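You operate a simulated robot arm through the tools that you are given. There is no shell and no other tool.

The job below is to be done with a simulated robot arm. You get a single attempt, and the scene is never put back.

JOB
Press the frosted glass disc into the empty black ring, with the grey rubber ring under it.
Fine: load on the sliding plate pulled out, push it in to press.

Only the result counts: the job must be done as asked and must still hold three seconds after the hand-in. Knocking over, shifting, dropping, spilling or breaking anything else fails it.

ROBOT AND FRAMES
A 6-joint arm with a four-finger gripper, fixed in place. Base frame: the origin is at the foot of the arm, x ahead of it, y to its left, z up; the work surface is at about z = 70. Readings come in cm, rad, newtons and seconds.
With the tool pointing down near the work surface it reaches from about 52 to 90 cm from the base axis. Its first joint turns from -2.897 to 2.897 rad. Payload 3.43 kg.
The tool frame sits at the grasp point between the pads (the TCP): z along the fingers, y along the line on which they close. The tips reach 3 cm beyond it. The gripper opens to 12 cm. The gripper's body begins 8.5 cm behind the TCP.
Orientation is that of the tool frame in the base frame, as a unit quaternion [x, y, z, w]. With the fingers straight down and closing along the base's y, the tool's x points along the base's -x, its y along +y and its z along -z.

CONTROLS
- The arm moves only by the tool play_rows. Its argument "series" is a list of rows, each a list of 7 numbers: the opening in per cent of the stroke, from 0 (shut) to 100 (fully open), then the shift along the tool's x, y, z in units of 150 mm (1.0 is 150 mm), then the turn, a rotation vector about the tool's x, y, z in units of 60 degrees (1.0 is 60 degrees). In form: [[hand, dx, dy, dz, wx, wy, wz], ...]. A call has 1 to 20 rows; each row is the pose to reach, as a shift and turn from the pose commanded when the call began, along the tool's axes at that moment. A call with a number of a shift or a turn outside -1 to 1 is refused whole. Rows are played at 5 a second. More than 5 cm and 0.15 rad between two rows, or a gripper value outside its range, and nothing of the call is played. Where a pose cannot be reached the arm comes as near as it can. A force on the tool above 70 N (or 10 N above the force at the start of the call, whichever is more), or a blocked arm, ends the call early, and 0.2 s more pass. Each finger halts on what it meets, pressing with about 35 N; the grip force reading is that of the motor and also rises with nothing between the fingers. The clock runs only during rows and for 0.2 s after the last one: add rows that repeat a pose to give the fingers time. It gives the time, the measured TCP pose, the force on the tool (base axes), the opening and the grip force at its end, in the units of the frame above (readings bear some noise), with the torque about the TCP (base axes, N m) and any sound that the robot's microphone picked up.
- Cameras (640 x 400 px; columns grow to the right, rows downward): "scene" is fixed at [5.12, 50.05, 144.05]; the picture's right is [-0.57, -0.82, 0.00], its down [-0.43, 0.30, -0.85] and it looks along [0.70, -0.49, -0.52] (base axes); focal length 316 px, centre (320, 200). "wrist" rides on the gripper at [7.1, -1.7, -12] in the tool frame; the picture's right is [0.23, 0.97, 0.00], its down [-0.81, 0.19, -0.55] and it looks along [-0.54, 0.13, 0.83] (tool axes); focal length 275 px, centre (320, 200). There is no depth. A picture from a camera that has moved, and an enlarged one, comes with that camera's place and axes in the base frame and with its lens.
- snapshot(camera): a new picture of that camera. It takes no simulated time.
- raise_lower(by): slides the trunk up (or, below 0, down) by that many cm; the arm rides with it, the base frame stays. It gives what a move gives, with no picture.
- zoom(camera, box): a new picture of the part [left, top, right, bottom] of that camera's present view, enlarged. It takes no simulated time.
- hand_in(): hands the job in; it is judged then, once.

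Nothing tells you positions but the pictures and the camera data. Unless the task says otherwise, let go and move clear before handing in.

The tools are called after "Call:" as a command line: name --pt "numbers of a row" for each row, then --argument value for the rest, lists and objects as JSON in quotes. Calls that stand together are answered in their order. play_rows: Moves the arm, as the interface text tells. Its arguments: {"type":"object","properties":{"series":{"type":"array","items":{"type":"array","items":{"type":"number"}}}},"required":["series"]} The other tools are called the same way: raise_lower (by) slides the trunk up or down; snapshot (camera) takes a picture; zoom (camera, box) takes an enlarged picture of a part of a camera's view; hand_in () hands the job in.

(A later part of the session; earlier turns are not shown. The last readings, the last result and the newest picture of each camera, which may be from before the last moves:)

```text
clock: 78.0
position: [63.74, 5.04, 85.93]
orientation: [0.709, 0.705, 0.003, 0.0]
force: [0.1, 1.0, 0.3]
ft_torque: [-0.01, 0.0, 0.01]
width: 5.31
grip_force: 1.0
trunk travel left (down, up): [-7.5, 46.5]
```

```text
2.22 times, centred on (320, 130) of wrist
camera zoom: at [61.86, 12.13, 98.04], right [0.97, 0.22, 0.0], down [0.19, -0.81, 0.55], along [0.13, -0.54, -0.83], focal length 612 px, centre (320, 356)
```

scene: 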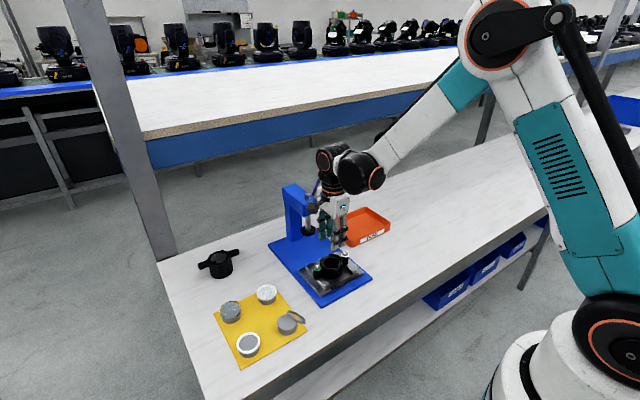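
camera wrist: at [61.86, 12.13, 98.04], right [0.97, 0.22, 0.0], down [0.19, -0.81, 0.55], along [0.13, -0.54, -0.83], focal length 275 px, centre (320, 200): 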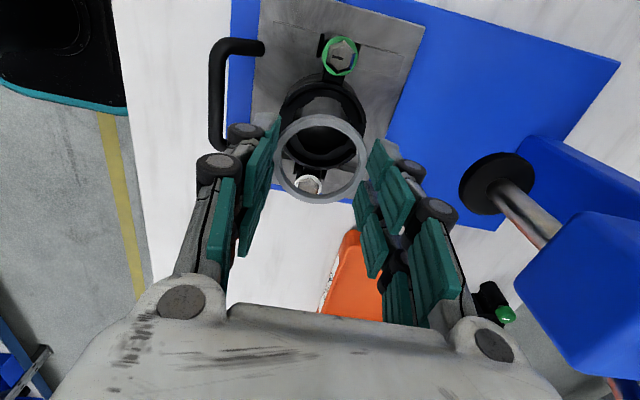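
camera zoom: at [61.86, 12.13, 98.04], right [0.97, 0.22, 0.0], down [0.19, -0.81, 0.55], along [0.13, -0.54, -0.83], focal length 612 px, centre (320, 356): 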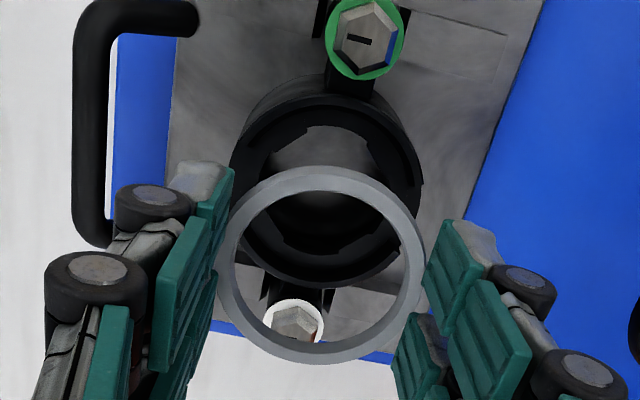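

The grey ring is still held and the black ring's centre is about 2 mm to +x of the hand. I'll correct and lower to just above the lip.

Call:
play_rows --pt "43.2 0 0.007 0.08 0 0 0" --pt "43.2 0 0.0133 0.16 0 0 0" --pt "43.2 0 0.0133 0.24 0 0 0" --pt "43.2 0 0.0133 0.3 0 0 0" --pt "43.2 0 0.0133 0.3 0 0 0"

Call:
zoom --camera "wrist" --box '[220, 40, 420, 220]'

Call:
zoom --camera "scene" --box '[310, 235, 370, 285]'

```text
clock: 79.2
position: [64.0, 5.03, 81.23]
orientation: [0.71, 0.704, 0.002, 0.0]
force: [0.2, 0.0, 0.3]
ft_torque: [-0.03, -0.02, 0.02]
width: 5.32
grip_force: 0.8
trunk travel left (down, up): [-7.5, 46.5]
```

```text
2.22 times, centred on (320, 130) of wrist
camera zoom: at [62.21, 12.16, 93.42], right [0.97, 0.22, 0.0], down [0.18, -0.81, 0.55], along [0.13, -0.54, -0.83], focal length 612 px, centre (320, 356)
```

zoom: 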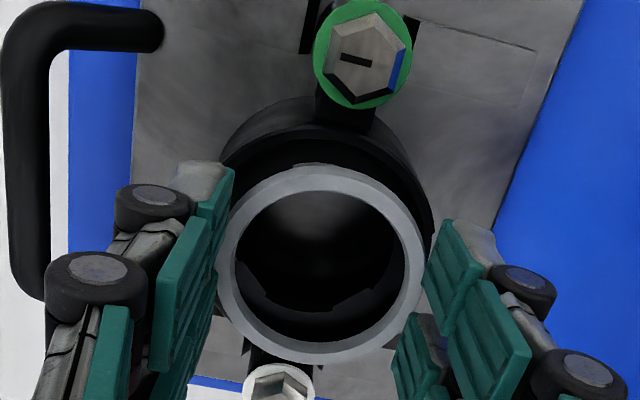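

```text
8.00 times, centred on (340, 260) of scene
camera zoom: at [5.12, 50.05, 144.05], right [-0.57, -0.82, 0.0], down [-0.43, 0.3, -0.85], along [0.7, -0.49, -0.52], focal length 2527 px, centre (160, -280)
```

zoom: 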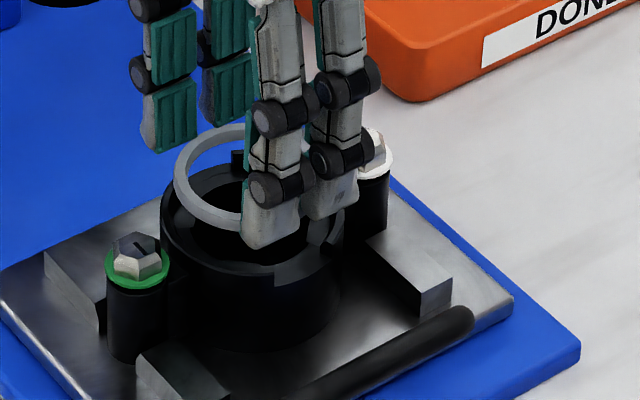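

The readings of the black ring's offset disagree slightly, so I'll zoom in more closely before releasing anything.

Call:
zoom --camera "wrist" --box '[260, 30, 400, 120]'

Call:
zoom --camera "wrist" --box '[260, 110, 400, 240]'

Call:
zoom --camera "scene" --box '[318, 245, 354, 275]'

```text
4.44 times, centred on (330, 75) of wrist
camera zoom: at [62.21, 12.16, 93.42], right [0.97, 0.22, 0.0], down [0.18, -0.81, 0.55], along [0.13, -0.54, -0.83], focal length 1224 px, centre (276, 756)
```

zoom: 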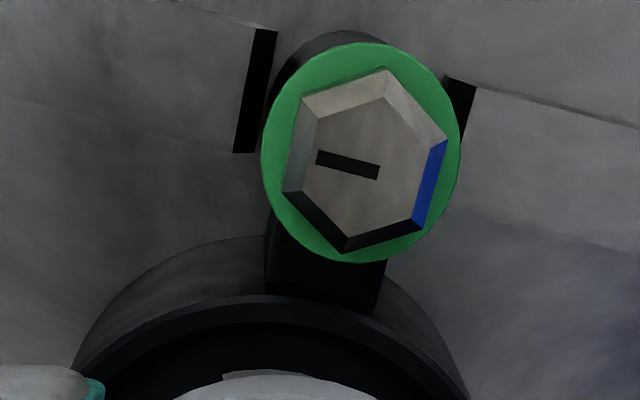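

```text
3.08 times, centred on (330, 175) of wrist
camera zoom: at [62.21, 12.16, 93.42], right [0.97, 0.22, 0.0], down [0.18, -0.81, 0.55], along [0.13, -0.54, -0.83], focal length 847 px, centre (289, 277)
```

zoom: 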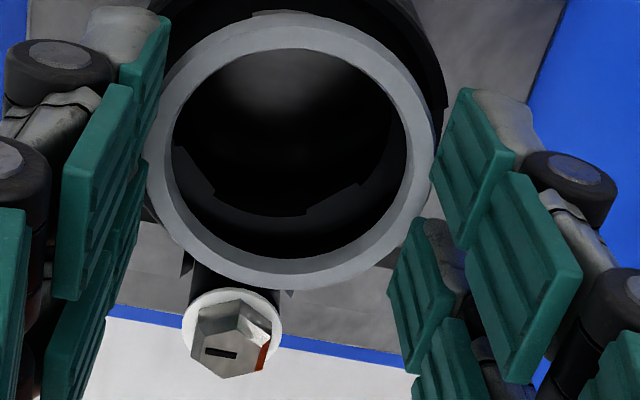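

```text
13.33 times, centred on (336, 260) of scene
camera zoom: at [5.12, 50.05, 144.05], right [-0.57, -0.82, 0.0], down [-0.43, 0.3, -0.85], along [0.7, -0.49, -0.52], focal length 4212 px, centre (107, -600)
```

zoom: 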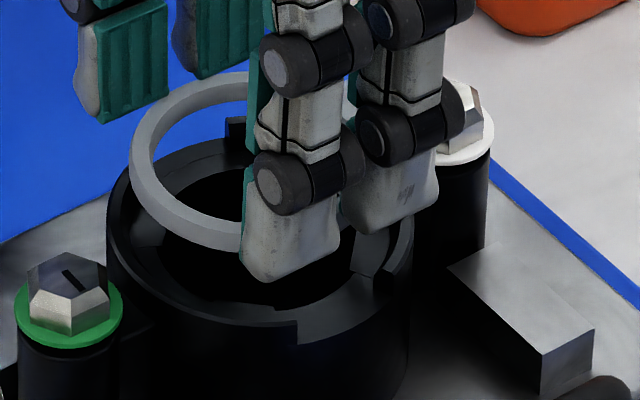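

The close-up says the grey ring is about 2 mm too far in +x. I'll shift back and lower to a few millimetres above the lip, where alignment can be compared directly.

Call:
play_rows --pt "43.2 -0.003 -0.0133 0 0 0 0" --pt "43.2 -0.003 -0.0133 0.03 0 0 0" --pt "43.2 -0.003 -0.0133 0.055 0 0 0" --pt "43.2 -0.003 -0.0133 0.055 0 0 0"

Call:
zoom --camera "wrist" --box '[240, 60, 400, 160]'

Call:
zoom --camera "wrist" --box '[240, 130, 400, 240]'

Call:
zoom --camera "scene" --box '[318, 245, 354, 275]'

```text
clock: 80.2
position: [63.71, 5.01, 80.51]
orientation: [0.709, 0.705, 0.003, 0.0]
force: [-0.3, 0.3, -0.2]
ft_torque: [-0.02, 0.0, 0.0]
width: 5.32
grip_force: 0.8
trunk travel left (down, up): [-7.5, 46.5]
```

```text
4.00 times, centred on (320, 110) of wrist
camera zoom: at [61.9, 12.1, 92.64], right [0.97, 0.22, 0.0], down [0.18, -0.81, 0.55], along [0.13, -0.54, -0.83], focal length 1101 px, centre (320, 560)
```

zoom: 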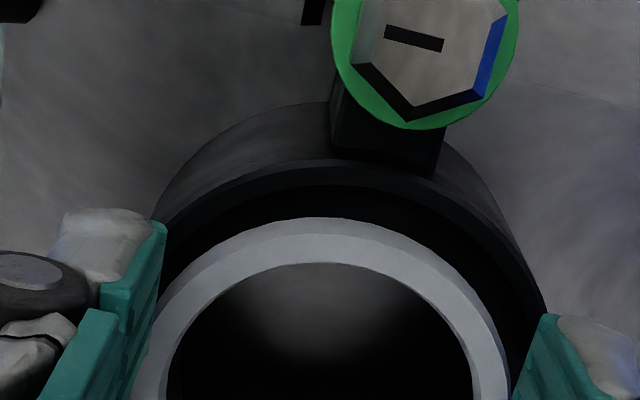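

```text
3.64 times, centred on (320, 185) of wrist
camera zoom: at [61.9, 12.1, 92.64], right [0.97, 0.22, 0.0], down [0.18, -0.81, 0.55], along [0.13, -0.54, -0.83], focal length 1001 px, centre (320, 254)
```

zoom: 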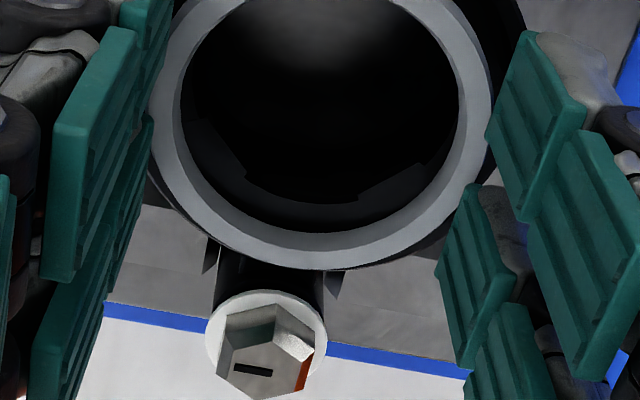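

```text
13.33 times, centred on (336, 260) of scene
camera zoom: at [5.12, 50.05, 144.05], right [-0.57, -0.82, 0.0], down [-0.43, 0.3, -0.85], along [0.7, -0.49, -0.52], focal length 4212 px, centre (107, -600)
```

zoom: 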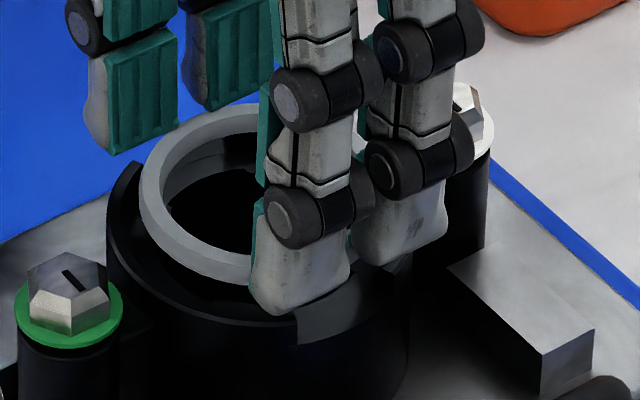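

Now it is about 1.5 mm short in x, and the arm seems to overshoot small moves a little. I'll give a smaller correction, then lower until the tips are just over the lip.

Call:
play_rows --pt "43.2 -0.005 0.005 0 0 0 0" --pt "43.2 -0.005 0.006 0.012 0 0 0" --pt "43.2 -0.005 0.006 0.022 0 0 0" --pt "43.2 -0.005 0.006 0.03 0 0 0" --pt "43.2 -0.005 0.006 0.03 0 0 0"

Call:
zoom --camera "wrist" --box '[240, 60, 400, 160]'

Call:
zoom --camera "wrist" --box '[240, 130, 400, 240]'

Call:
zoom --camera "scene" --box '[318, 245, 354, 275]'

```text
clock: 81.4
position: [63.71, 4.94, 80.01]
orientation: [0.709, 0.705, 0.002, 0.0]
force: [-0.3, -0.3, 0.3]
ft_torque: [0.04, 0.0, 0.01]
width: 5.26
grip_force: 0.7
trunk travel left (down, up): [-7.5, 46.5]
```

```text
4.00 times, centred on (320, 110) of wrist
camera zoom: at [61.93, 12.09, 92.24], right [0.97, 0.22, 0.0], down [0.18, -0.81, 0.55], along [0.13, -0.54, -0.83], focal length 1101 px, centre (320, 560)
```

zoom: 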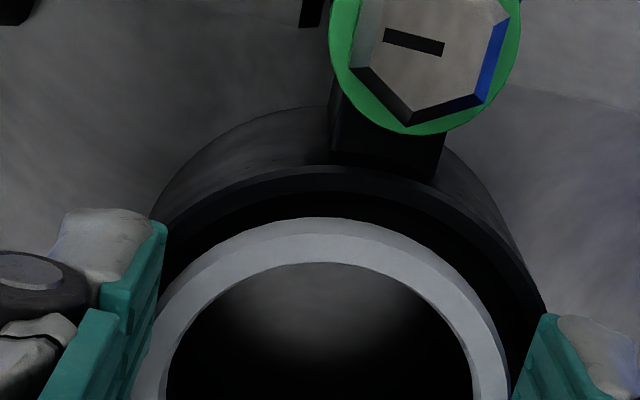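

```text
3.64 times, centred on (320, 185) of wrist
camera zoom: at [61.93, 12.09, 92.24], right [0.97, 0.22, 0.0], down [0.18, -0.81, 0.55], along [0.13, -0.54, -0.83], focal length 1001 px, centre (320, 254)
```

zoom: 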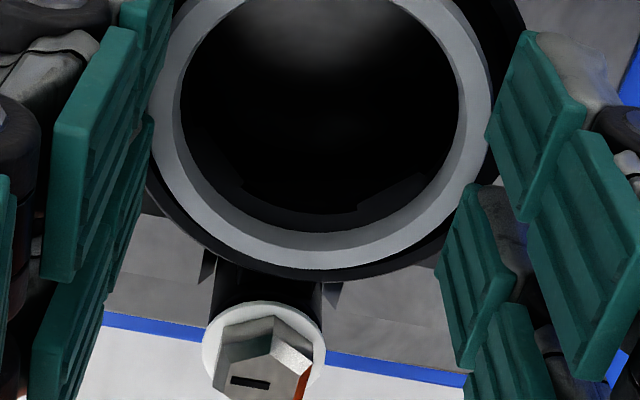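

```text
13.33 times, centred on (336, 260) of scene
camera zoom: at [5.12, 50.05, 144.05], right [-0.57, -0.82, 0.0], down [-0.43, 0.3, -0.85], along [0.7, -0.49, -0.52], focal length 4212 px, centre (107, -600)
```

zoom: 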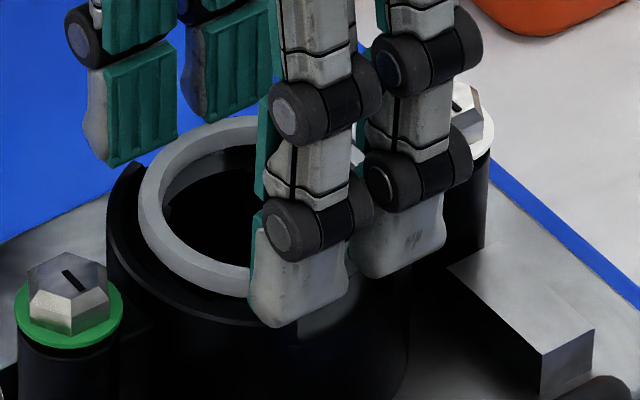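

Alignment in y is good; x needs another 1.3 mm. I'll make that nudge and verify.

Call:
play_rows --pt "43.2 0 0.005 0 0 0 0" --pt "43.2 0 0.01 0 0 0 0" --pt "43.2 0 0.01 0 0 0 0"

Call:
zoom --camera "wrist" --box '[240, 130, 400, 240]'

Call:
zoom --camera "wrist" --box '[240, 60, 400, 160]'

```text
clock: 82.2
position: [64.04, 4.94, 80.04]
orientation: [0.71, 0.705, 0.003, 0.0]
force: [-0.3, 0.3, -0.2]
ft_torque: [-0.02, 0.0, 0.01]
width: 5.25
grip_force: 0.1
trunk travel left (down, up): [-7.5, 46.5]
```

```text
3.64 times, centred on (320, 185) of wrist
camera zoom: at [62.1, 12.07, 92.23], right [0.97, 0.22, 0.0], down [0.18, -0.81, 0.55], along [0.13, -0.54, -0.83], focal length 1001 px, centre (320, 254)
```

zoom: 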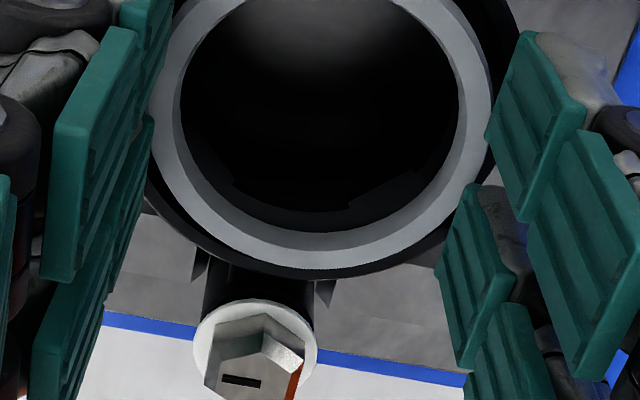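

```text
4.00 times, centred on (320, 110) of wrist
camera zoom: at [62.1, 12.07, 92.23], right [0.97, 0.22, 0.0], down [0.18, -0.81, 0.55], along [0.13, -0.54, -0.83], focal length 1101 px, centre (320, 560)
```

zoom: 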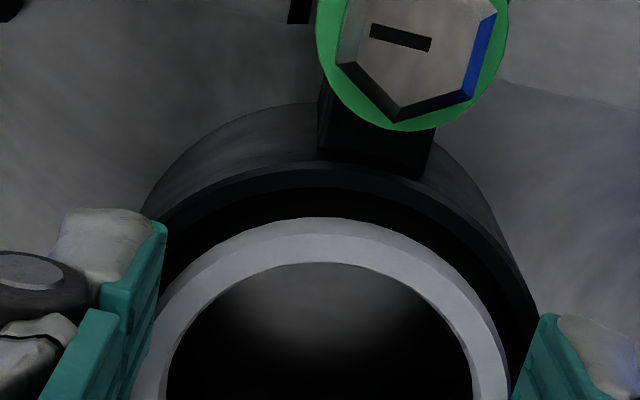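

Aligned within about half a millimetre in x and y. Opening to let the ring drop onto the ledge.

Call:
play_rows --pt "60 0 0 0 0 0 0" --pt "60 0 0 0 0 0 0" --pt "60 0 0 0 0 0 0"

Call:
zoom --camera "wrist" --box '[240, 60, 400, 240]'

Call:
zoom --camera "scene" --box '[318, 245, 354, 275]'

```text
clock: 83.0
position: [63.96, 5.04, 80.08]
orientation: [0.71, 0.705, 0.003, 0.0]
force: [-0.5, 0.1, -0.3]
ft_torque: [0.03, 0.01, 0.03]
width: 7.2
grip_force: 0.0
trunk travel left (down, up): [-7.5, 46.5]
```

```text
2.22 times, centred on (320, 150) of wrist
camera zoom: at [62.1, 12.07, 92.23], right [0.97, 0.22, 0.0], down [0.18, -0.81, 0.55], along [0.13, -0.54, -0.83], focal length 612 px, centre (320, 311)
```

zoom: 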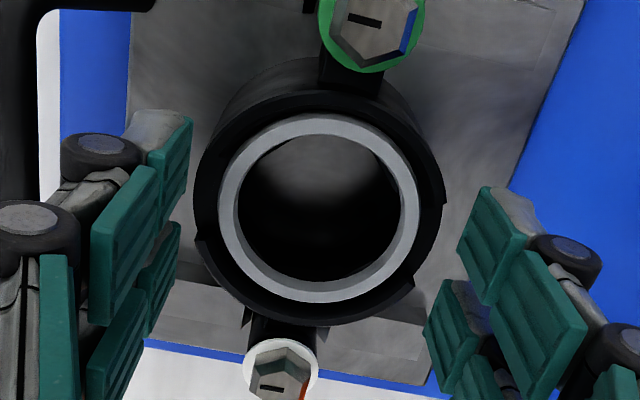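

```text
13.33 times, centred on (336, 260) of scene
camera zoom: at [5.12, 50.05, 144.05], right [-0.57, -0.82, 0.0], down [-0.43, 0.3, -0.85], along [0.7, -0.49, -0.52], focal length 4212 px, centre (107, -600)
```

zoom: 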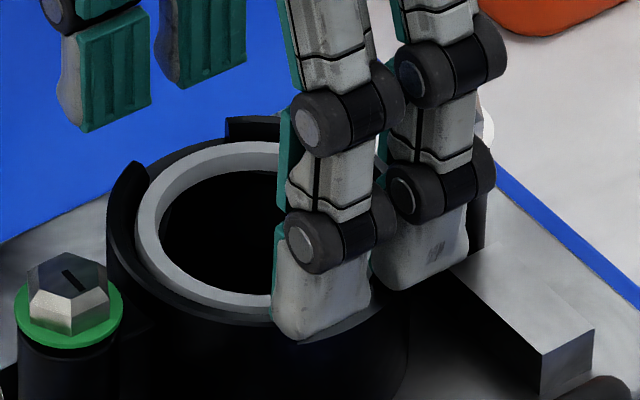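

The grey ring dropped neatly onto the ledge inside the lip. I'll rise clear and check.

Call:
play_rows --pt "62 0 0 -0.05 0 0 0" --pt "66 0 0 -0.15 0 0 0" --pt "72 0 0 -0.3 0 0 0" --pt "72 0 0 -0.5 0 0 0" --pt "72 0 0 -0.7 0 0 0" --pt "72 0 0 -0.8 0 0 0" --pt "72 0 0 -0.8 0 0 0"

Call:
zoom --camera "wrist" --box '[240, 20, 400, 200]'

Call:
zoom --camera "scene" --box '[315, 240, 357, 280]'

```text
clock: 84.6
position: [63.86, 4.95, 92.19]
orientation: [0.709, 0.705, 0.003, -0.001]
force: [-0.4, 0.1, -0.1]
ft_torque: [0.0, -0.03, 0.02]
width: 8.63
grip_force: 0.1
trunk travel left (down, up): [-7.5, 46.5]
```

```text
2.22 times, centred on (320, 110) of wrist
camera zoom: at [62.05, 12.05, 104.25], right [0.97, 0.22, 0.0], down [0.18, -0.81, 0.55], along [0.13, -0.54, -0.83], focal length 612 px, centre (320, 400)
```

zoom: 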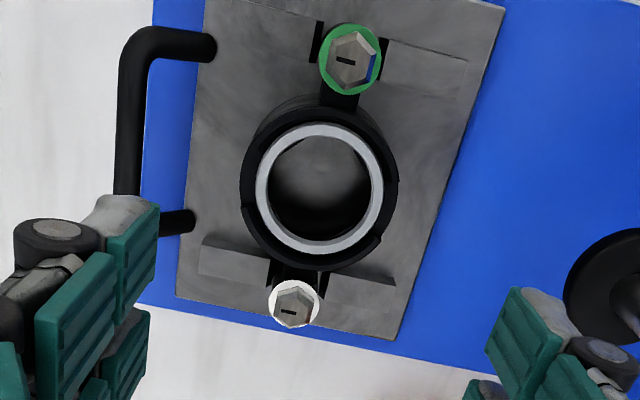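

```text
10.00 times, centred on (336, 260) of scene
camera zoom: at [5.12, 50.05, 144.05], right [-0.57, -0.82, 0.0], down [-0.43, 0.3, -0.85], along [0.7, -0.49, -0.52], focal length 3159 px, centre (160, -400)
```

zoom: 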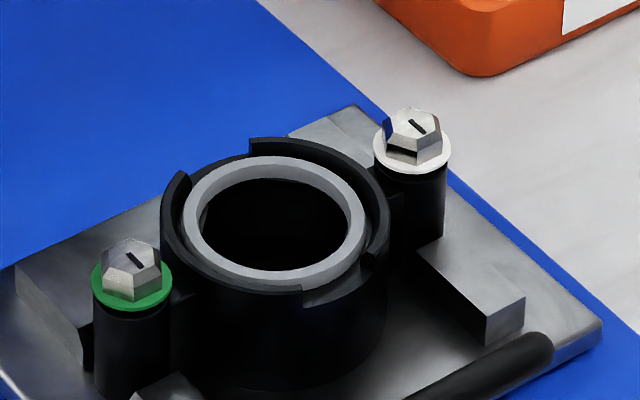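

Both pieces sit well. Now for the frosted disc on its post near (66.5,25.8): I'll move above it and measure.

Call:
play_rows --pt "72 0.15 0 0 0 0 0" --pt "72 0.33 0 0 0 0 0" --pt "72 0.5 0 0 0 0 0" --pt "72 0.68 0.04 0 0 0 0" --pt "72 0.85 0.1 0 0 0 0" --pt "72 1.0 0.17 0 0 0 0" --pt "72 1.0 0.17 0 0 0 0"

Call:
play_rows --pt "72 0.15 0 0 0 0 0" --pt "72 0.28 0 0 0 0 0" --pt "72 0.38 0 0 0 0 0" --pt "72 0.38 0 0 0 0 0"

Call:
snapshot --camera "wrist"

Call:
zoom --camera "wrist" --box '[260, 60, 400, 160]'

```text
clock: 86.2
position: [66.58, 19.91, 92.42]
orientation: [0.709, 0.705, 0.002, 0.0]
force: [0.4, -0.2, 0.2]
ft_torque: [-0.04, 0.03, 0.01]
width: 8.65
grip_force: 0.1
trunk travel left (down, up): [-7.5, 46.5]
```

```text
clock: 87.2
position: [66.63, 25.65, 92.17]
orientation: [0.71, 0.705, 0.002, -0.001]
force: [0.1, 0.5, -0.1]
ft_torque: [-0.04, -0.03, -0.02]
width: 8.64
grip_force: 0.2
trunk travel left (down, up): [-7.5, 46.5]
```

```text
taken
camera wrist: at [64.75, 32.8, 104.36], right [0.97, 0.22, 0.0], down [0.18, -0.81, 0.55], along [0.13, -0.54, -0.83], focal length 275 px, centre (320, 200)
```

wrist: 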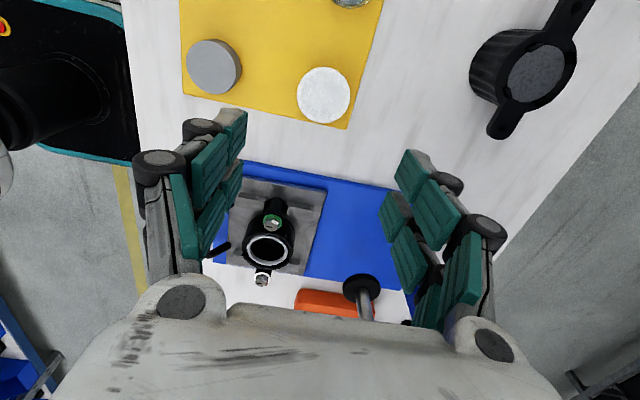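

```text
4.00 times, centred on (330, 110) of wrist
camera zoom: at [64.75, 32.8, 104.36], right [0.97, 0.22, 0.0], down [0.18, -0.81, 0.55], along [0.13, -0.54, -0.83], focal length 1101 px, centre (280, 560)
```

zoom: 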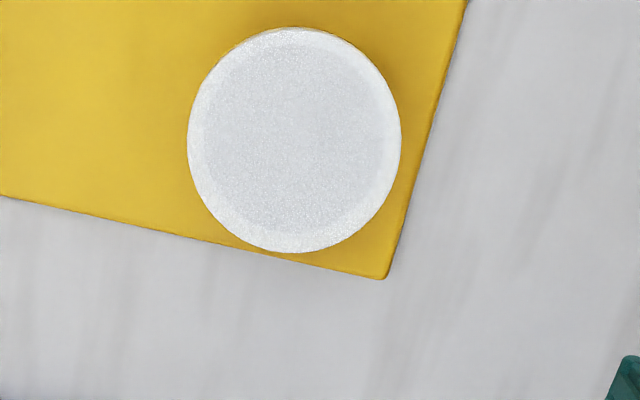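

The frosted disc is at about (66.95,25.8). I'll centre on it and lower to just above.

Call:
play_rows --pt "72 0.005 0.012 0.2 0 0 0" --pt "72 0.009 0.0225 0.4 0 0 0" --pt "72 0.009 0.0225 0.6 0 0 0" --pt "72 0.009 0.0225 0.8 0 0 0" --pt "72 0.009 0.0225 0.93 0 0 0" --pt "72 0.009 0.0225 0.97 0 0 0" --pt "72 0.009 0.0225 0.97 0 0 0"

Call:
zoom --camera "wrist" --box '[220, 80, 420, 220]'

Call:
zoom --camera "scene" --box '[245, 265, 290, 310]'

```text
clock: 88.8
position: [66.98, 25.91, 77.8]
orientation: [0.709, 0.705, 0.003, 0.0]
force: [-0.5, -0.3, 0.1]
ft_torque: [0.01, 0.03, 0.01]
width: 8.64
grip_force: 0.0
trunk travel left (down, up): [-7.5, 46.5]
```

```text
2.86 times, centred on (320, 150) of wrist
camera zoom: at [65.16, 32.99, 89.84], right [0.97, 0.22, 0.0], down [0.18, -0.81, 0.55], along [0.13, -0.54, -0.83], focal length 786 px, centre (320, 343)
```

zoom: 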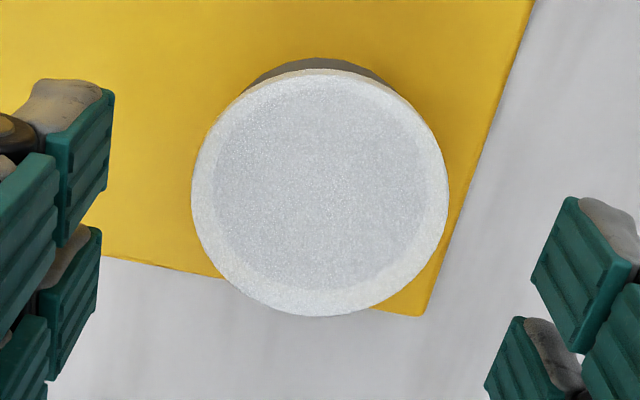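

```text
8.89 times, centred on (268, 288) of scene
camera zoom: at [5.12, 50.05, 144.05], right [-0.57, -0.82, 0.0], down [-0.43, 0.3, -0.85], along [0.7, -0.49, -0.52], focal length 2808 px, centre (787, -578)
```

zoom: 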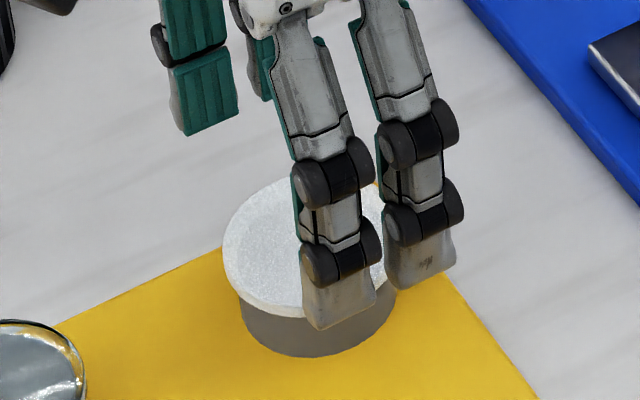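

I'll zoom in to read the disc's thickness and the height of its lower edge.

Call:
zoom --camera "scene" --box '[257, 282, 281, 307]'

Call:
zoom --camera "wrist" --box '[280, 85, 360, 135]'

```text
16.00 times, centred on (269, 294) of scene
camera zoom: at [5.12, 50.05, 144.05], right [-0.57, -0.82, 0.0], down [-0.43, 0.3, -0.85], along [0.7, -0.49, -0.52], focal length 5054 px, centre (1136, -1312)
```

zoom: 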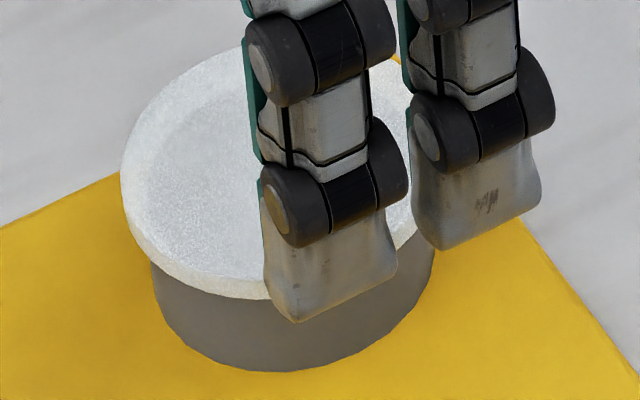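

```text
8.00 times, centred on (320, 110) of wrist
camera zoom: at [65.16, 32.99, 89.84], right [0.97, 0.22, 0.0], down [0.18, -0.81, 0.55], along [0.13, -0.54, -0.83], focal length 2202 px, centre (320, 920)
```

zoom: 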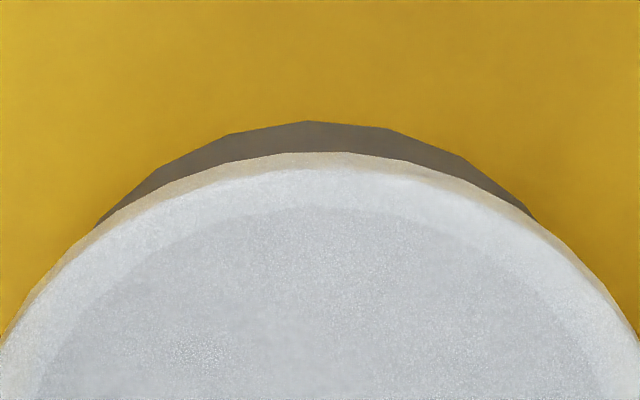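

The disc is about 4.5 mm thick and the hand is centred on it. I'll lower so that the tips reach its lower edge, then close lightly.

Call:
play_rows --pt "72 0 0 0.05 0 0 0" --pt "72 0 0 0.1 0 0 0" --pt "72 0 0 0.148 0 0 0" --pt "72 0 0 0.148 0 0 0" --pt "62 0 0 0.148 0 0 0" --pt "54 0 0 0.148 0 0 0" --pt "50 0 0 0.148 0 0 0" --pt "50 0 0 0.148 0 0 0"

Call:
zoom --camera "wrist" --box '[220, 80, 420, 220]'

Call:
zoom --camera "scene" --box '[250, 275, 290, 310]'

```text
clock: 90.6
position: [67.02, 25.88, 75.17]
orientation: [0.709, 0.705, 0.002, 0.0]
force: [-0.3, 0.1, 0.0]
ft_torque: [-0.01, 0.01, 0.01]
width: 6.0
grip_force: 0.1
trunk travel left (down, up): [-7.5, 46.5]
```

```text
2.86 times, centred on (320, 150) of wrist
camera zoom: at [65.17, 32.96, 87.53], right [0.97, 0.22, 0.0], down [0.18, -0.81, 0.55], along [0.13, -0.54, -0.83], focal length 786 px, centre (320, 343)
```

zoom: 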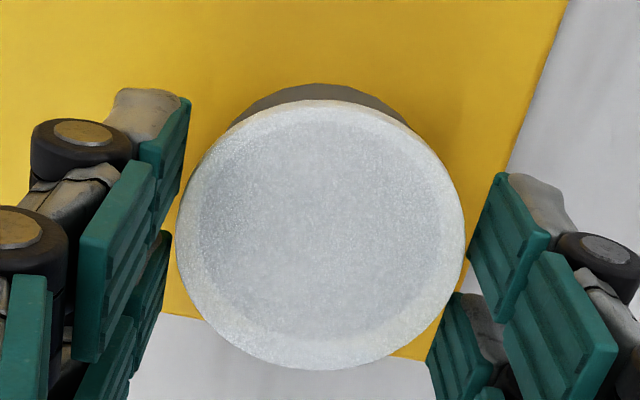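

```text
11.43 times, centred on (270, 292) of scene
camera zoom: at [5.12, 50.05, 144.05], right [-0.57, -0.82, 0.0], down [-0.43, 0.3, -0.85], along [0.7, -0.49, -0.52], focal length 3610 px, centre (891, -857)
```

zoom: 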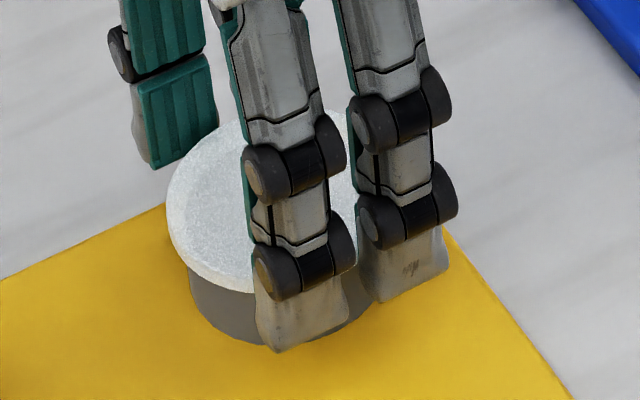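

Centred within about a millimetre. I'll close lightly on the disc now.

Call:
play_rows --pt "48 -0.005 0 0 0 0 0" --pt "47 -0.007 0 0 0 0 0" --pt "46 -0.007 0 0 0 0 0" --pt "45.5 -0.007 0 0 0 0 0" --pt "45.5 -0.007 0 0 0 0 0"

Call:
zoom --camera "wrist" --box '[220, 80, 420, 220]'

```text
clock: 91.8
position: [66.96, 25.71, 75.41]
orientation: [0.709, 0.705, 0.003, 0.001]
force: [-0.5, 0.3, 1.0]
ft_torque: [0.0, 0.0, 0.0]
width: 5.63
grip_force: 10.4
trunk travel left (down, up): [-7.5, 46.5]
```

```text
2.86 times, centred on (320, 150) of wrist
camera zoom: at [65.16, 32.83, 87.51], right [0.97, 0.22, 0.0], down [0.18, -0.81, 0.55], along [0.13, -0.54, -0.83], focal length 786 px, centre (320, 343)
```

zoom: 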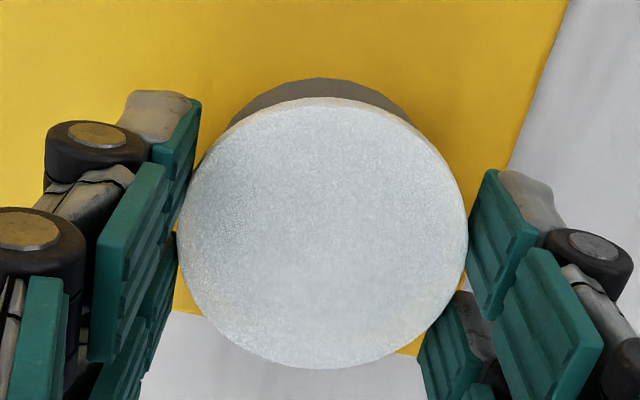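

Gripped at 5.63 cm with 10 N. I'll lift gently and check.

Call:
play_rows --pt "45.2 0 0 -0.01 0 0 0" --pt "45.2 0 0 -0.03 0 0 0" --pt "45.2 0 0 -0.07 0 0 0" --pt "45.2 0 0 -0.13 0 0 0" --pt "45.2 0 0 -0.2 0 0 0" --pt "45.2 0 0 -0.2 0 0 0"

Call:
zoom --camera "wrist" --box '[220, 80, 420, 220]'

Call:
zoom --camera "scene" --box '[250, 270, 290, 310]'

```text
clock: 93.2
position: [67.08, 25.77, 78.39]
orientation: [0.709, 0.705, 0.002, 0.0]
force: [-0.2, 0.5, -0.1]
ft_torque: [0.0, 0.0, -0.01]
width: 5.6
grip_force: 1.3
trunk travel left (down, up): [-7.5, 46.5]
```

```text
2.86 times, centred on (320, 150) of wrist
camera zoom: at [65.15, 32.92, 90.54], right [0.97, 0.22, 0.0], down [0.18, -0.81, 0.55], along [0.13, -0.54, -0.83], focal length 786 px, centre (320, 343)
```

zoom: 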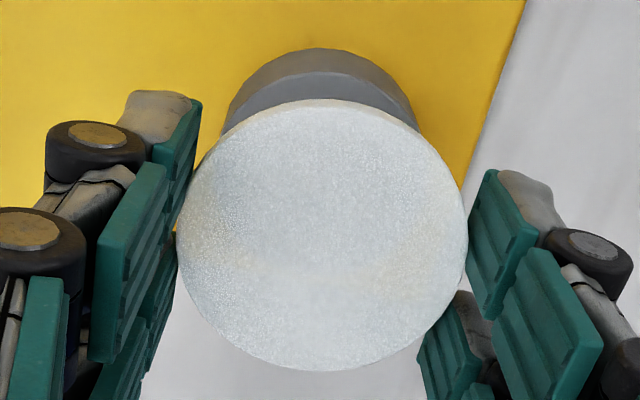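

```text
10.00 times, centred on (270, 290) of scene
camera zoom: at [5.12, 50.05, 144.05], right [-0.57, -0.82, 0.0], down [-0.43, 0.3, -0.85], along [0.7, -0.49, -0.52], focal length 3159 px, centre (820, -700)
```

zoom: 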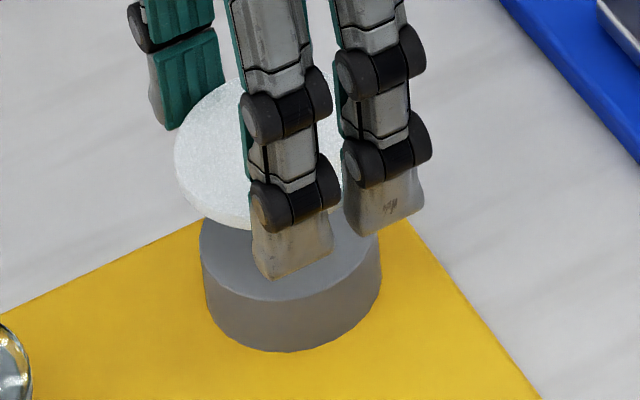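

The disc is held flat, but the tips project about 2 mm below it, which would mean a longer drop. I'll set it back on its post and regrip 2 mm higher.

Call:
play_rows --pt "45.2 0 0 0.07 0 0 0" --pt "45.2 0 0 0.14 0 0 0" --pt "45.2 0 0 0.18 0 0 0" --pt "45.2 0 0 0.198 0 0 0" --pt "45.2 0 0 0.198 0 0 0" --pt "50 0 0 0.198 0 0 0" --pt "50 0 0 0.198 0 0 0" --pt "50 0 0 0.186 0 0 0" --pt "50 0 0 0.186 0 0 0" --pt "48 0 0 0.186 0 0 0" --pt "46.5 0 0 0.186 0 0 0" --pt "45.5 0 0 0.186 0 0 0" --pt "45.2 0 0 0.186 0 0 0" --pt "45.2 0 0 0.186 0 0 0"

Call:
zoom --camera "wrist" --box '[220, 80, 420, 220]'

Call:
zoom --camera "scene" --box '[250, 270, 290, 310]'

```text
clock: 96.2
position: [66.94, 25.63, 75.51]
orientation: [0.709, 0.705, 0.002, 0.0]
force: [-0.6, 0.2, 0.5]
ft_torque: [0.0, 0.0, -0.01]
width: 5.58
grip_force: 1.3
trunk travel left (down, up): [-7.5, 46.5]
```

```text
2.86 times, centred on (320, 150) of wrist
camera zoom: at [65.17, 32.8, 87.71], right [0.97, 0.22, 0.0], down [0.18, -0.81, 0.55], along [0.13, -0.54, -0.83], focal length 786 px, centre (320, 343)
```

zoom: 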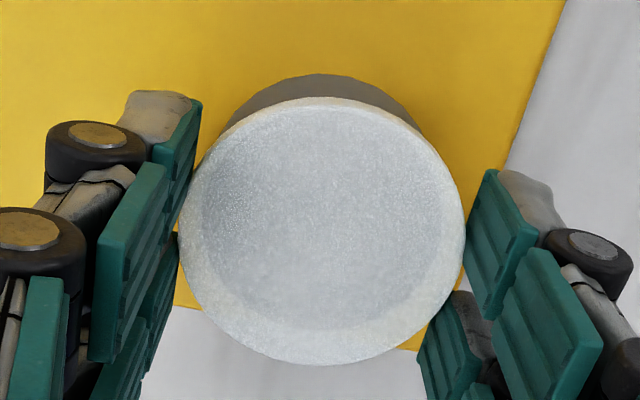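

```text
10.00 times, centred on (270, 290) of scene
camera zoom: at [5.12, 50.05, 144.05], right [-0.57, -0.82, 0.0], down [-0.43, 0.3, -0.85], along [0.7, -0.49, -0.52], focal length 3159 px, centre (820, -700)
```

zoom: 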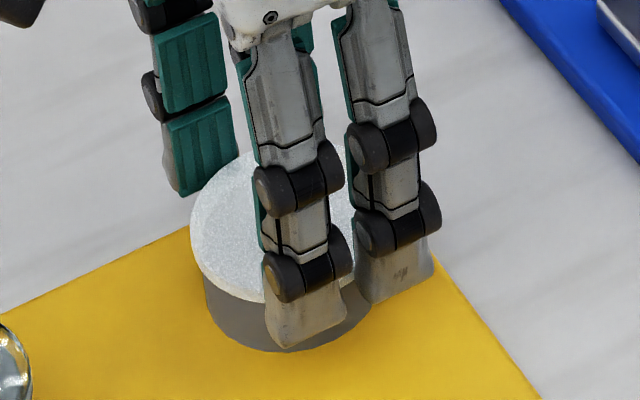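

Now the tips are level with the disc's lower face. I'll firm the grip slightly, lift and carry it over at a gentle pace.

Call:
play_rows --pt "44.6 0 0 0 0 0 0" --pt "44.6 0 0 0 0 0 0" --pt "44.6 0 0 -0.015 0 0 0" --pt "44.6 0 0 -0.04 0 0 0" --pt "44.6 0 0 -0.08 0 0 0" --pt "44.6 0 0 -0.15 0 0 0" --pt "44.6 0 0 -0.15 0 0 0"

Call:
zoom --camera "wrist" --box '[220, 80, 420, 220]'

```text
clock: 97.8
position: [66.96, 25.66, 77.83]
orientation: [0.709, 0.705, 0.002, 0.0]
force: [0.0, -0.8, -0.4]
ft_torque: [-0.03, 0.03, 0.01]
width: 5.54
grip_force: 35.2
trunk travel left (down, up): [-7.5, 46.5]
```

```text
2.86 times, centred on (320, 150) of wrist
camera zoom: at [65.2, 32.79, 90.0], right [0.97, 0.22, 0.0], down [0.18, -0.81, 0.55], along [0.13, -0.54, -0.83], focal length 786 px, centre (320, 343)
```

zoom: 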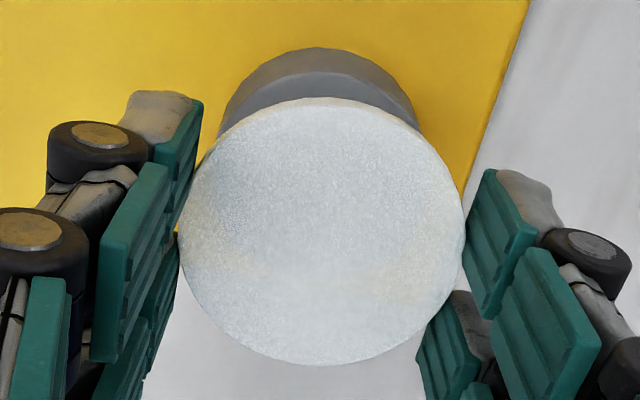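

The force jumped to 35 N. I'll relax to the lighter setting before travelling.

Call:
play_rows --pt "45.4 0 0 0 0 0 0" --pt "45.4 0 0 0 0 0 0" --pt "45.4 0 0 0 0 0 0"

```text
clock: 98.6
position: [67.09, 25.68, 77.78]
orientation: [0.71, 0.704, 0.003, 0.0]
force: [-0.6, 0.1, -0.5]
ft_torque: [-0.01, 0.03, 0.03]
width: 5.54
grip_force: 34.0
trunk travel left (down, up): [-7.5, 46.5]
```

Call:
play_rows --pt "45.9 0 0 0 0 0 0" --pt "45.9 0 0 0 0 0 0" --pt "45.9 0 0 0 0 0 0"

Call:
zoom --camera "wrist" --box '[220, 80, 420, 220]'

```text
clock: 99.4
position: [67.11, 25.74, 77.82]
orientation: [0.709, 0.705, 0.002, 0.0]
force: [-0.4, 0.5, 0.0]
ft_torque: [0.0, -0.04, 0.0]
width: 5.59
grip_force: 21.2
trunk travel left (down, up): [-7.5, 46.5]
```

```text
2.86 times, centred on (320, 150) of wrist
camera zoom: at [65.21, 32.8, 89.98], right [0.97, 0.22, 0.0], down [0.18, -0.81, 0.55], along [0.13, -0.54, -0.83], focal length 786 px, centre (320, 343)
```

zoom: 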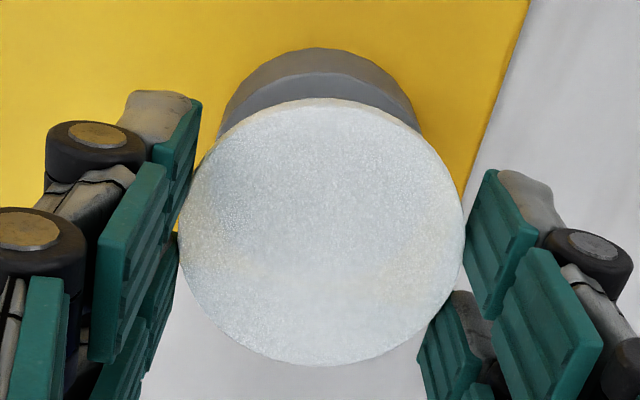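

A firm but steady 20 N hold. Carrying the disc over to the press plate now.

Call:
play_rows --pt "45.9 0 0 -0.1 0 0 0" --pt "45.9 0 0 -0.22 0 0 0" --pt "45.9 0 0 -0.35 0 0 0" --pt "45.9 -0.02 0 -0.47 0 0 0" --pt "45.9 -0.08 -0.01 -0.547 0 0 0" --pt "45.9 -0.17 -0.03 -0.547 0 0 0" --pt "45.9 -0.27 -0.06 -0.547 0 0 0" --pt "45.9 -0.37 -0.09 -0.547 0 0 0" --pt "45.9 -0.47 -0.12 -0.547 0 0 0" --pt "45.9 -0.57 -0.15 -0.547 0 0 0" --pt "45.9 -0.67 -0.18 -0.547 0 0 0" --pt "45.9 -0.77 -0.2 -0.547 0 0 0" --pt "45.9 -0.86 -0.209 -0.547 0 0 0" --pt "45.9 -0.93 -0.209 -0.547 0 0 0" --pt "45.9 -0.98 -0.209 -0.547 0 0 0" --pt "45.9 -1.0 -0.209 -0.547 0 0 0" --pt "45.9 -1.0 -0.209 -0.547 0 0 0"

Call:
zoom --camera "wrist" --box '[220, 40, 420, 240]'

```text
clock: 103.0
position: [63.84, 10.56, 85.99]
orientation: [0.709, 0.705, 0.002, 0.0]
force: [0.1, 0.7, -0.8]
ft_torque: [-0.03, 0.02, -0.03]
width: 5.59
grip_force: 10.4
trunk travel left (down, up): [-7.5, 46.5]
```

```text
2.00 times, centred on (320, 140) of wrist
camera zoom: at [61.88, 17.76, 98.15], right [0.97, 0.22, 0.0], down [0.19, -0.81, 0.55], along [0.13, -0.54, -0.83], focal length 551 px, centre (320, 320)
```

zoom: 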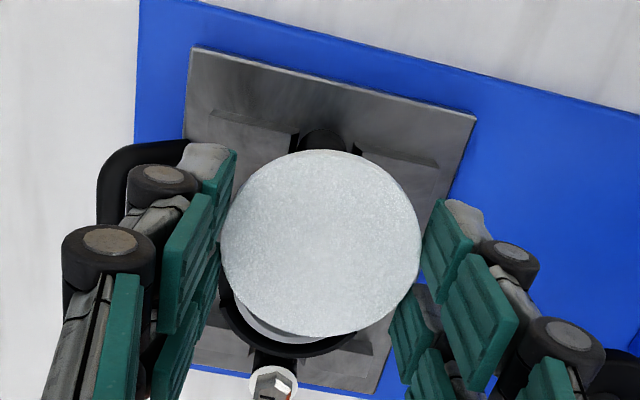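

Still held. I'll bring it above the black ring and lower partway.

Call:
play_rows --pt "45.9 -0.08 0.004 0 0 0 0" --pt "45.9 -0.17 0.008 0 0 0 0" --pt "45.9 -0.26 0.011 0 0 0 0" --pt "45.9 -0.33 0.0133 0 0 0 0" --pt "45.9 -0.37 0.0133 0.05 0 0 0" --pt "45.9 -0.38 0.0133 0.13 0 0 0" --pt "45.9 -0.38 0.0133 0.22 0 0 0" --pt "45.9 -0.38 0.0133 0.28 0 0 0" --pt "45.9 -0.38 0.0133 0.28 0 0 0"

Call:
zoom --camera "wrist" --box '[240, 60, 400, 160]'

Call:
zoom --camera "wrist" --box '[240, 130, 400, 240]'

Call:
zoom --camera "scene" --box '[318, 240, 354, 275]'

```text
clock: 105.0
position: [63.99, 5.0, 81.65]
orientation: [0.71, 0.705, 0.002, 0.0]
force: [-0.5, -1.0, -0.2]
ft_torque: [0.01, 0.0, -0.01]
width: 5.6
grip_force: 10.4
trunk travel left (down, up): [-7.5, 46.5]
```

```text
4.00 times, centred on (320, 110) of wrist
camera zoom: at [62.09, 12.14, 93.88], right [0.97, 0.22, 0.0], down [0.18, -0.81, 0.55], along [0.13, -0.54, -0.83], focal length 1101 px, centre (320, 560)
```

zoom: 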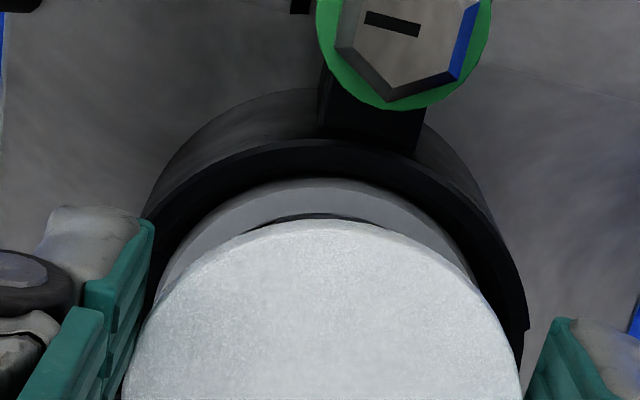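

```text
3.64 times, centred on (320, 185) of wrist
camera zoom: at [62.09, 12.14, 93.88], right [0.97, 0.22, 0.0], down [0.18, -0.81, 0.55], along [0.13, -0.54, -0.83], focal length 1001 px, centre (320, 254)
```

zoom: 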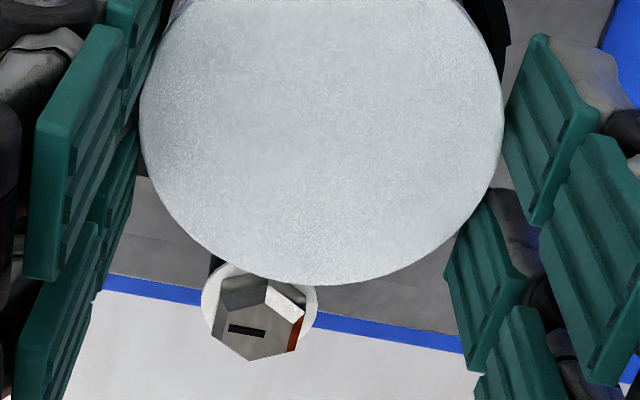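

```text
11.43 times, centred on (336, 258) of scene
camera zoom: at [5.12, 50.05, 144.05], right [-0.57, -0.82, 0.0], down [-0.43, 0.3, -0.85], along [0.7, -0.49, -0.52], focal length 3610 px, centre (137, -457)
```

zoom: 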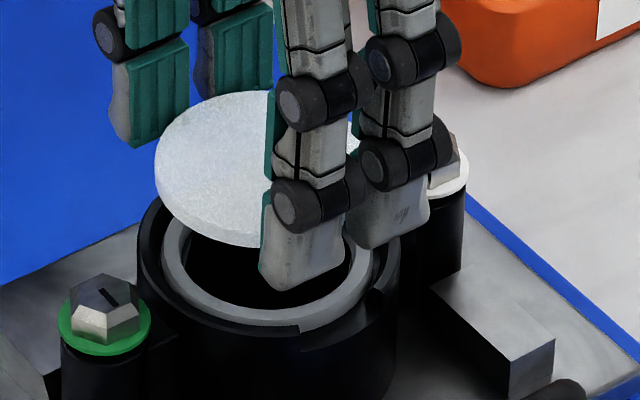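

The disc is nearly concentric. I'll make a small correction (+1 mm y, −1 mm x) and lower to just above the lip.

Call:
play_rows --pt "45.9 0.004 -0.003 0 0 0 0" --pt "45.9 0.008 -0.0053 0.03 0 0 0" --pt "45.9 0.008 -0.0053 0.06 0 0 0" --pt "45.9 0.008 -0.0053 0.09 0 0 0" --pt "45.9 0.008 -0.0053 0.09 0 0 0"

Call:
zoom --camera "wrist" --box '[240, 60, 400, 160]'

Call:
zoom --camera "wrist" --box '[240, 130, 400, 240]'

Call:
zoom --camera "scene" --box '[318, 240, 354, 275]'

```text
clock: 106.2
position: [63.91, 5.2, 80.42]
orientation: [0.708, 0.706, 0.003, 0.0]
force: [0.3, -0.2, -0.5]
ft_torque: [-0.04, 0.0, 0.0]
width: 5.59
grip_force: 10.1
trunk travel left (down, up): [-7.5, 46.5]
```

```text
4.00 times, centred on (320, 110) of wrist
camera zoom: at [62.0, 12.27, 92.53], right [0.97, 0.22, 0.0], down [0.18, -0.81, 0.55], along [0.13, -0.54, -0.83], focal length 1101 px, centre (320, 560)
```

zoom: 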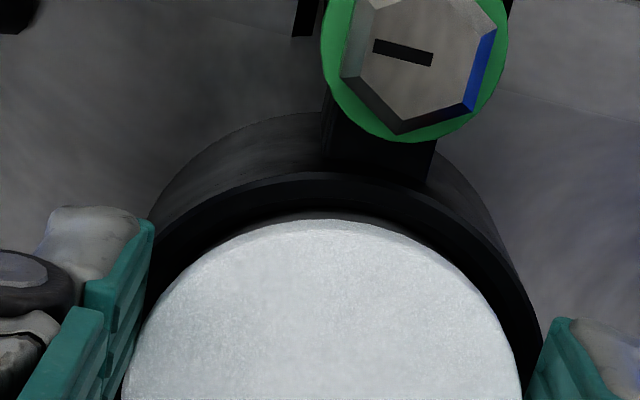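

```text
3.64 times, centred on (320, 185) of wrist
camera zoom: at [62.0, 12.27, 92.53], right [0.97, 0.22, 0.0], down [0.18, -0.81, 0.55], along [0.13, -0.54, -0.83], focal length 1001 px, centre (320, 254)
```

zoom: 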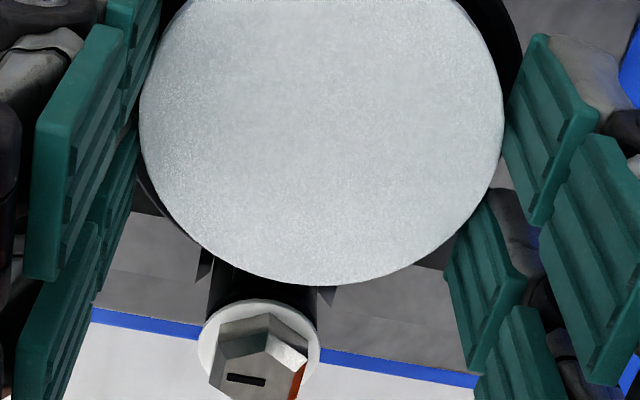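

```text
11.43 times, centred on (336, 258) of scene
camera zoom: at [5.12, 50.05, 144.05], right [-0.57, -0.82, 0.0], down [-0.43, 0.3, -0.85], along [0.7, -0.49, -0.52], focal length 3610 px, centre (137, -457)
```

zoom: 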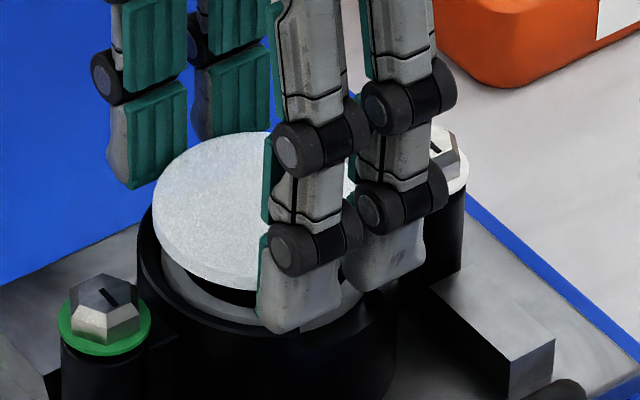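

Disc and ring are concentric within about half a millimetre. I'll lower the last 2–3 mm and look once more before release.

Call:
play_rows --pt "45.9 0 0 0.008 0 0 0" --pt "45.9 0 0 0.017 0 0 0" --pt "45.9 0 0 0.017 0 0 0"

Call:
zoom --camera "wrist" --box '[240, 60, 400, 240]'

Call:
zoom --camera "scene" --box '[318, 240, 354, 275]'

```text
clock: 107.0
position: [63.85, 4.97, 80.2]
orientation: [0.709, 0.705, 0.002, 0.001]
force: [0.4, 0.2, -1.1]
ft_torque: [-0.02, 0.01, 0.03]
width: 5.62
grip_force: 10.7
trunk travel left (down, up): [-7.5, 46.5]
```

```text
2.22 times, centred on (320, 150) of wrist
camera zoom: at [62.01, 12.2, 92.27], right [0.97, 0.22, 0.0], down [0.18, -0.81, 0.55], along [0.13, -0.54, -0.83], focal length 612 px, centre (320, 311)
```

zoom: 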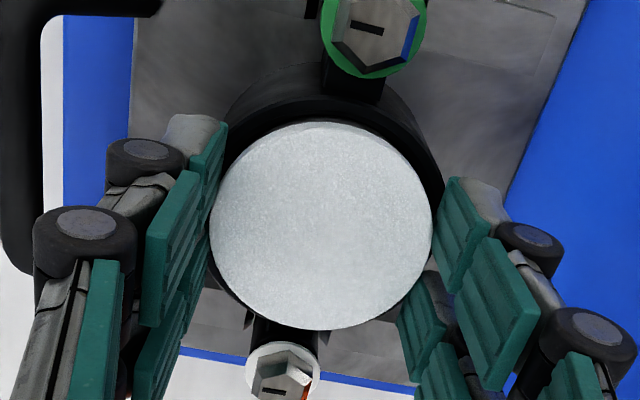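

```text
11.43 times, centred on (336, 258) of scene
camera zoom: at [5.12, 50.05, 144.05], right [-0.57, -0.82, 0.0], down [-0.43, 0.3, -0.85], along [0.7, -0.49, -0.52], focal length 3610 px, centre (137, -457)
```

zoom: 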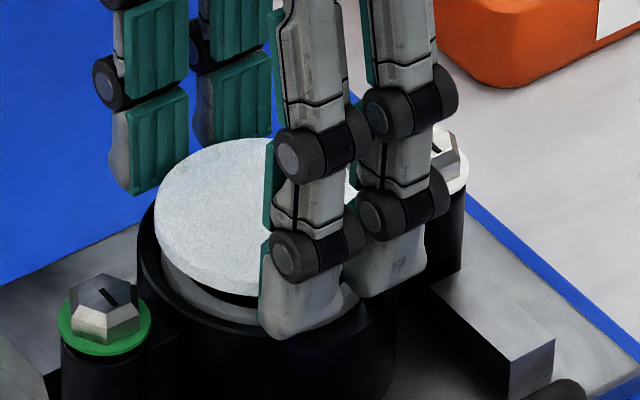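

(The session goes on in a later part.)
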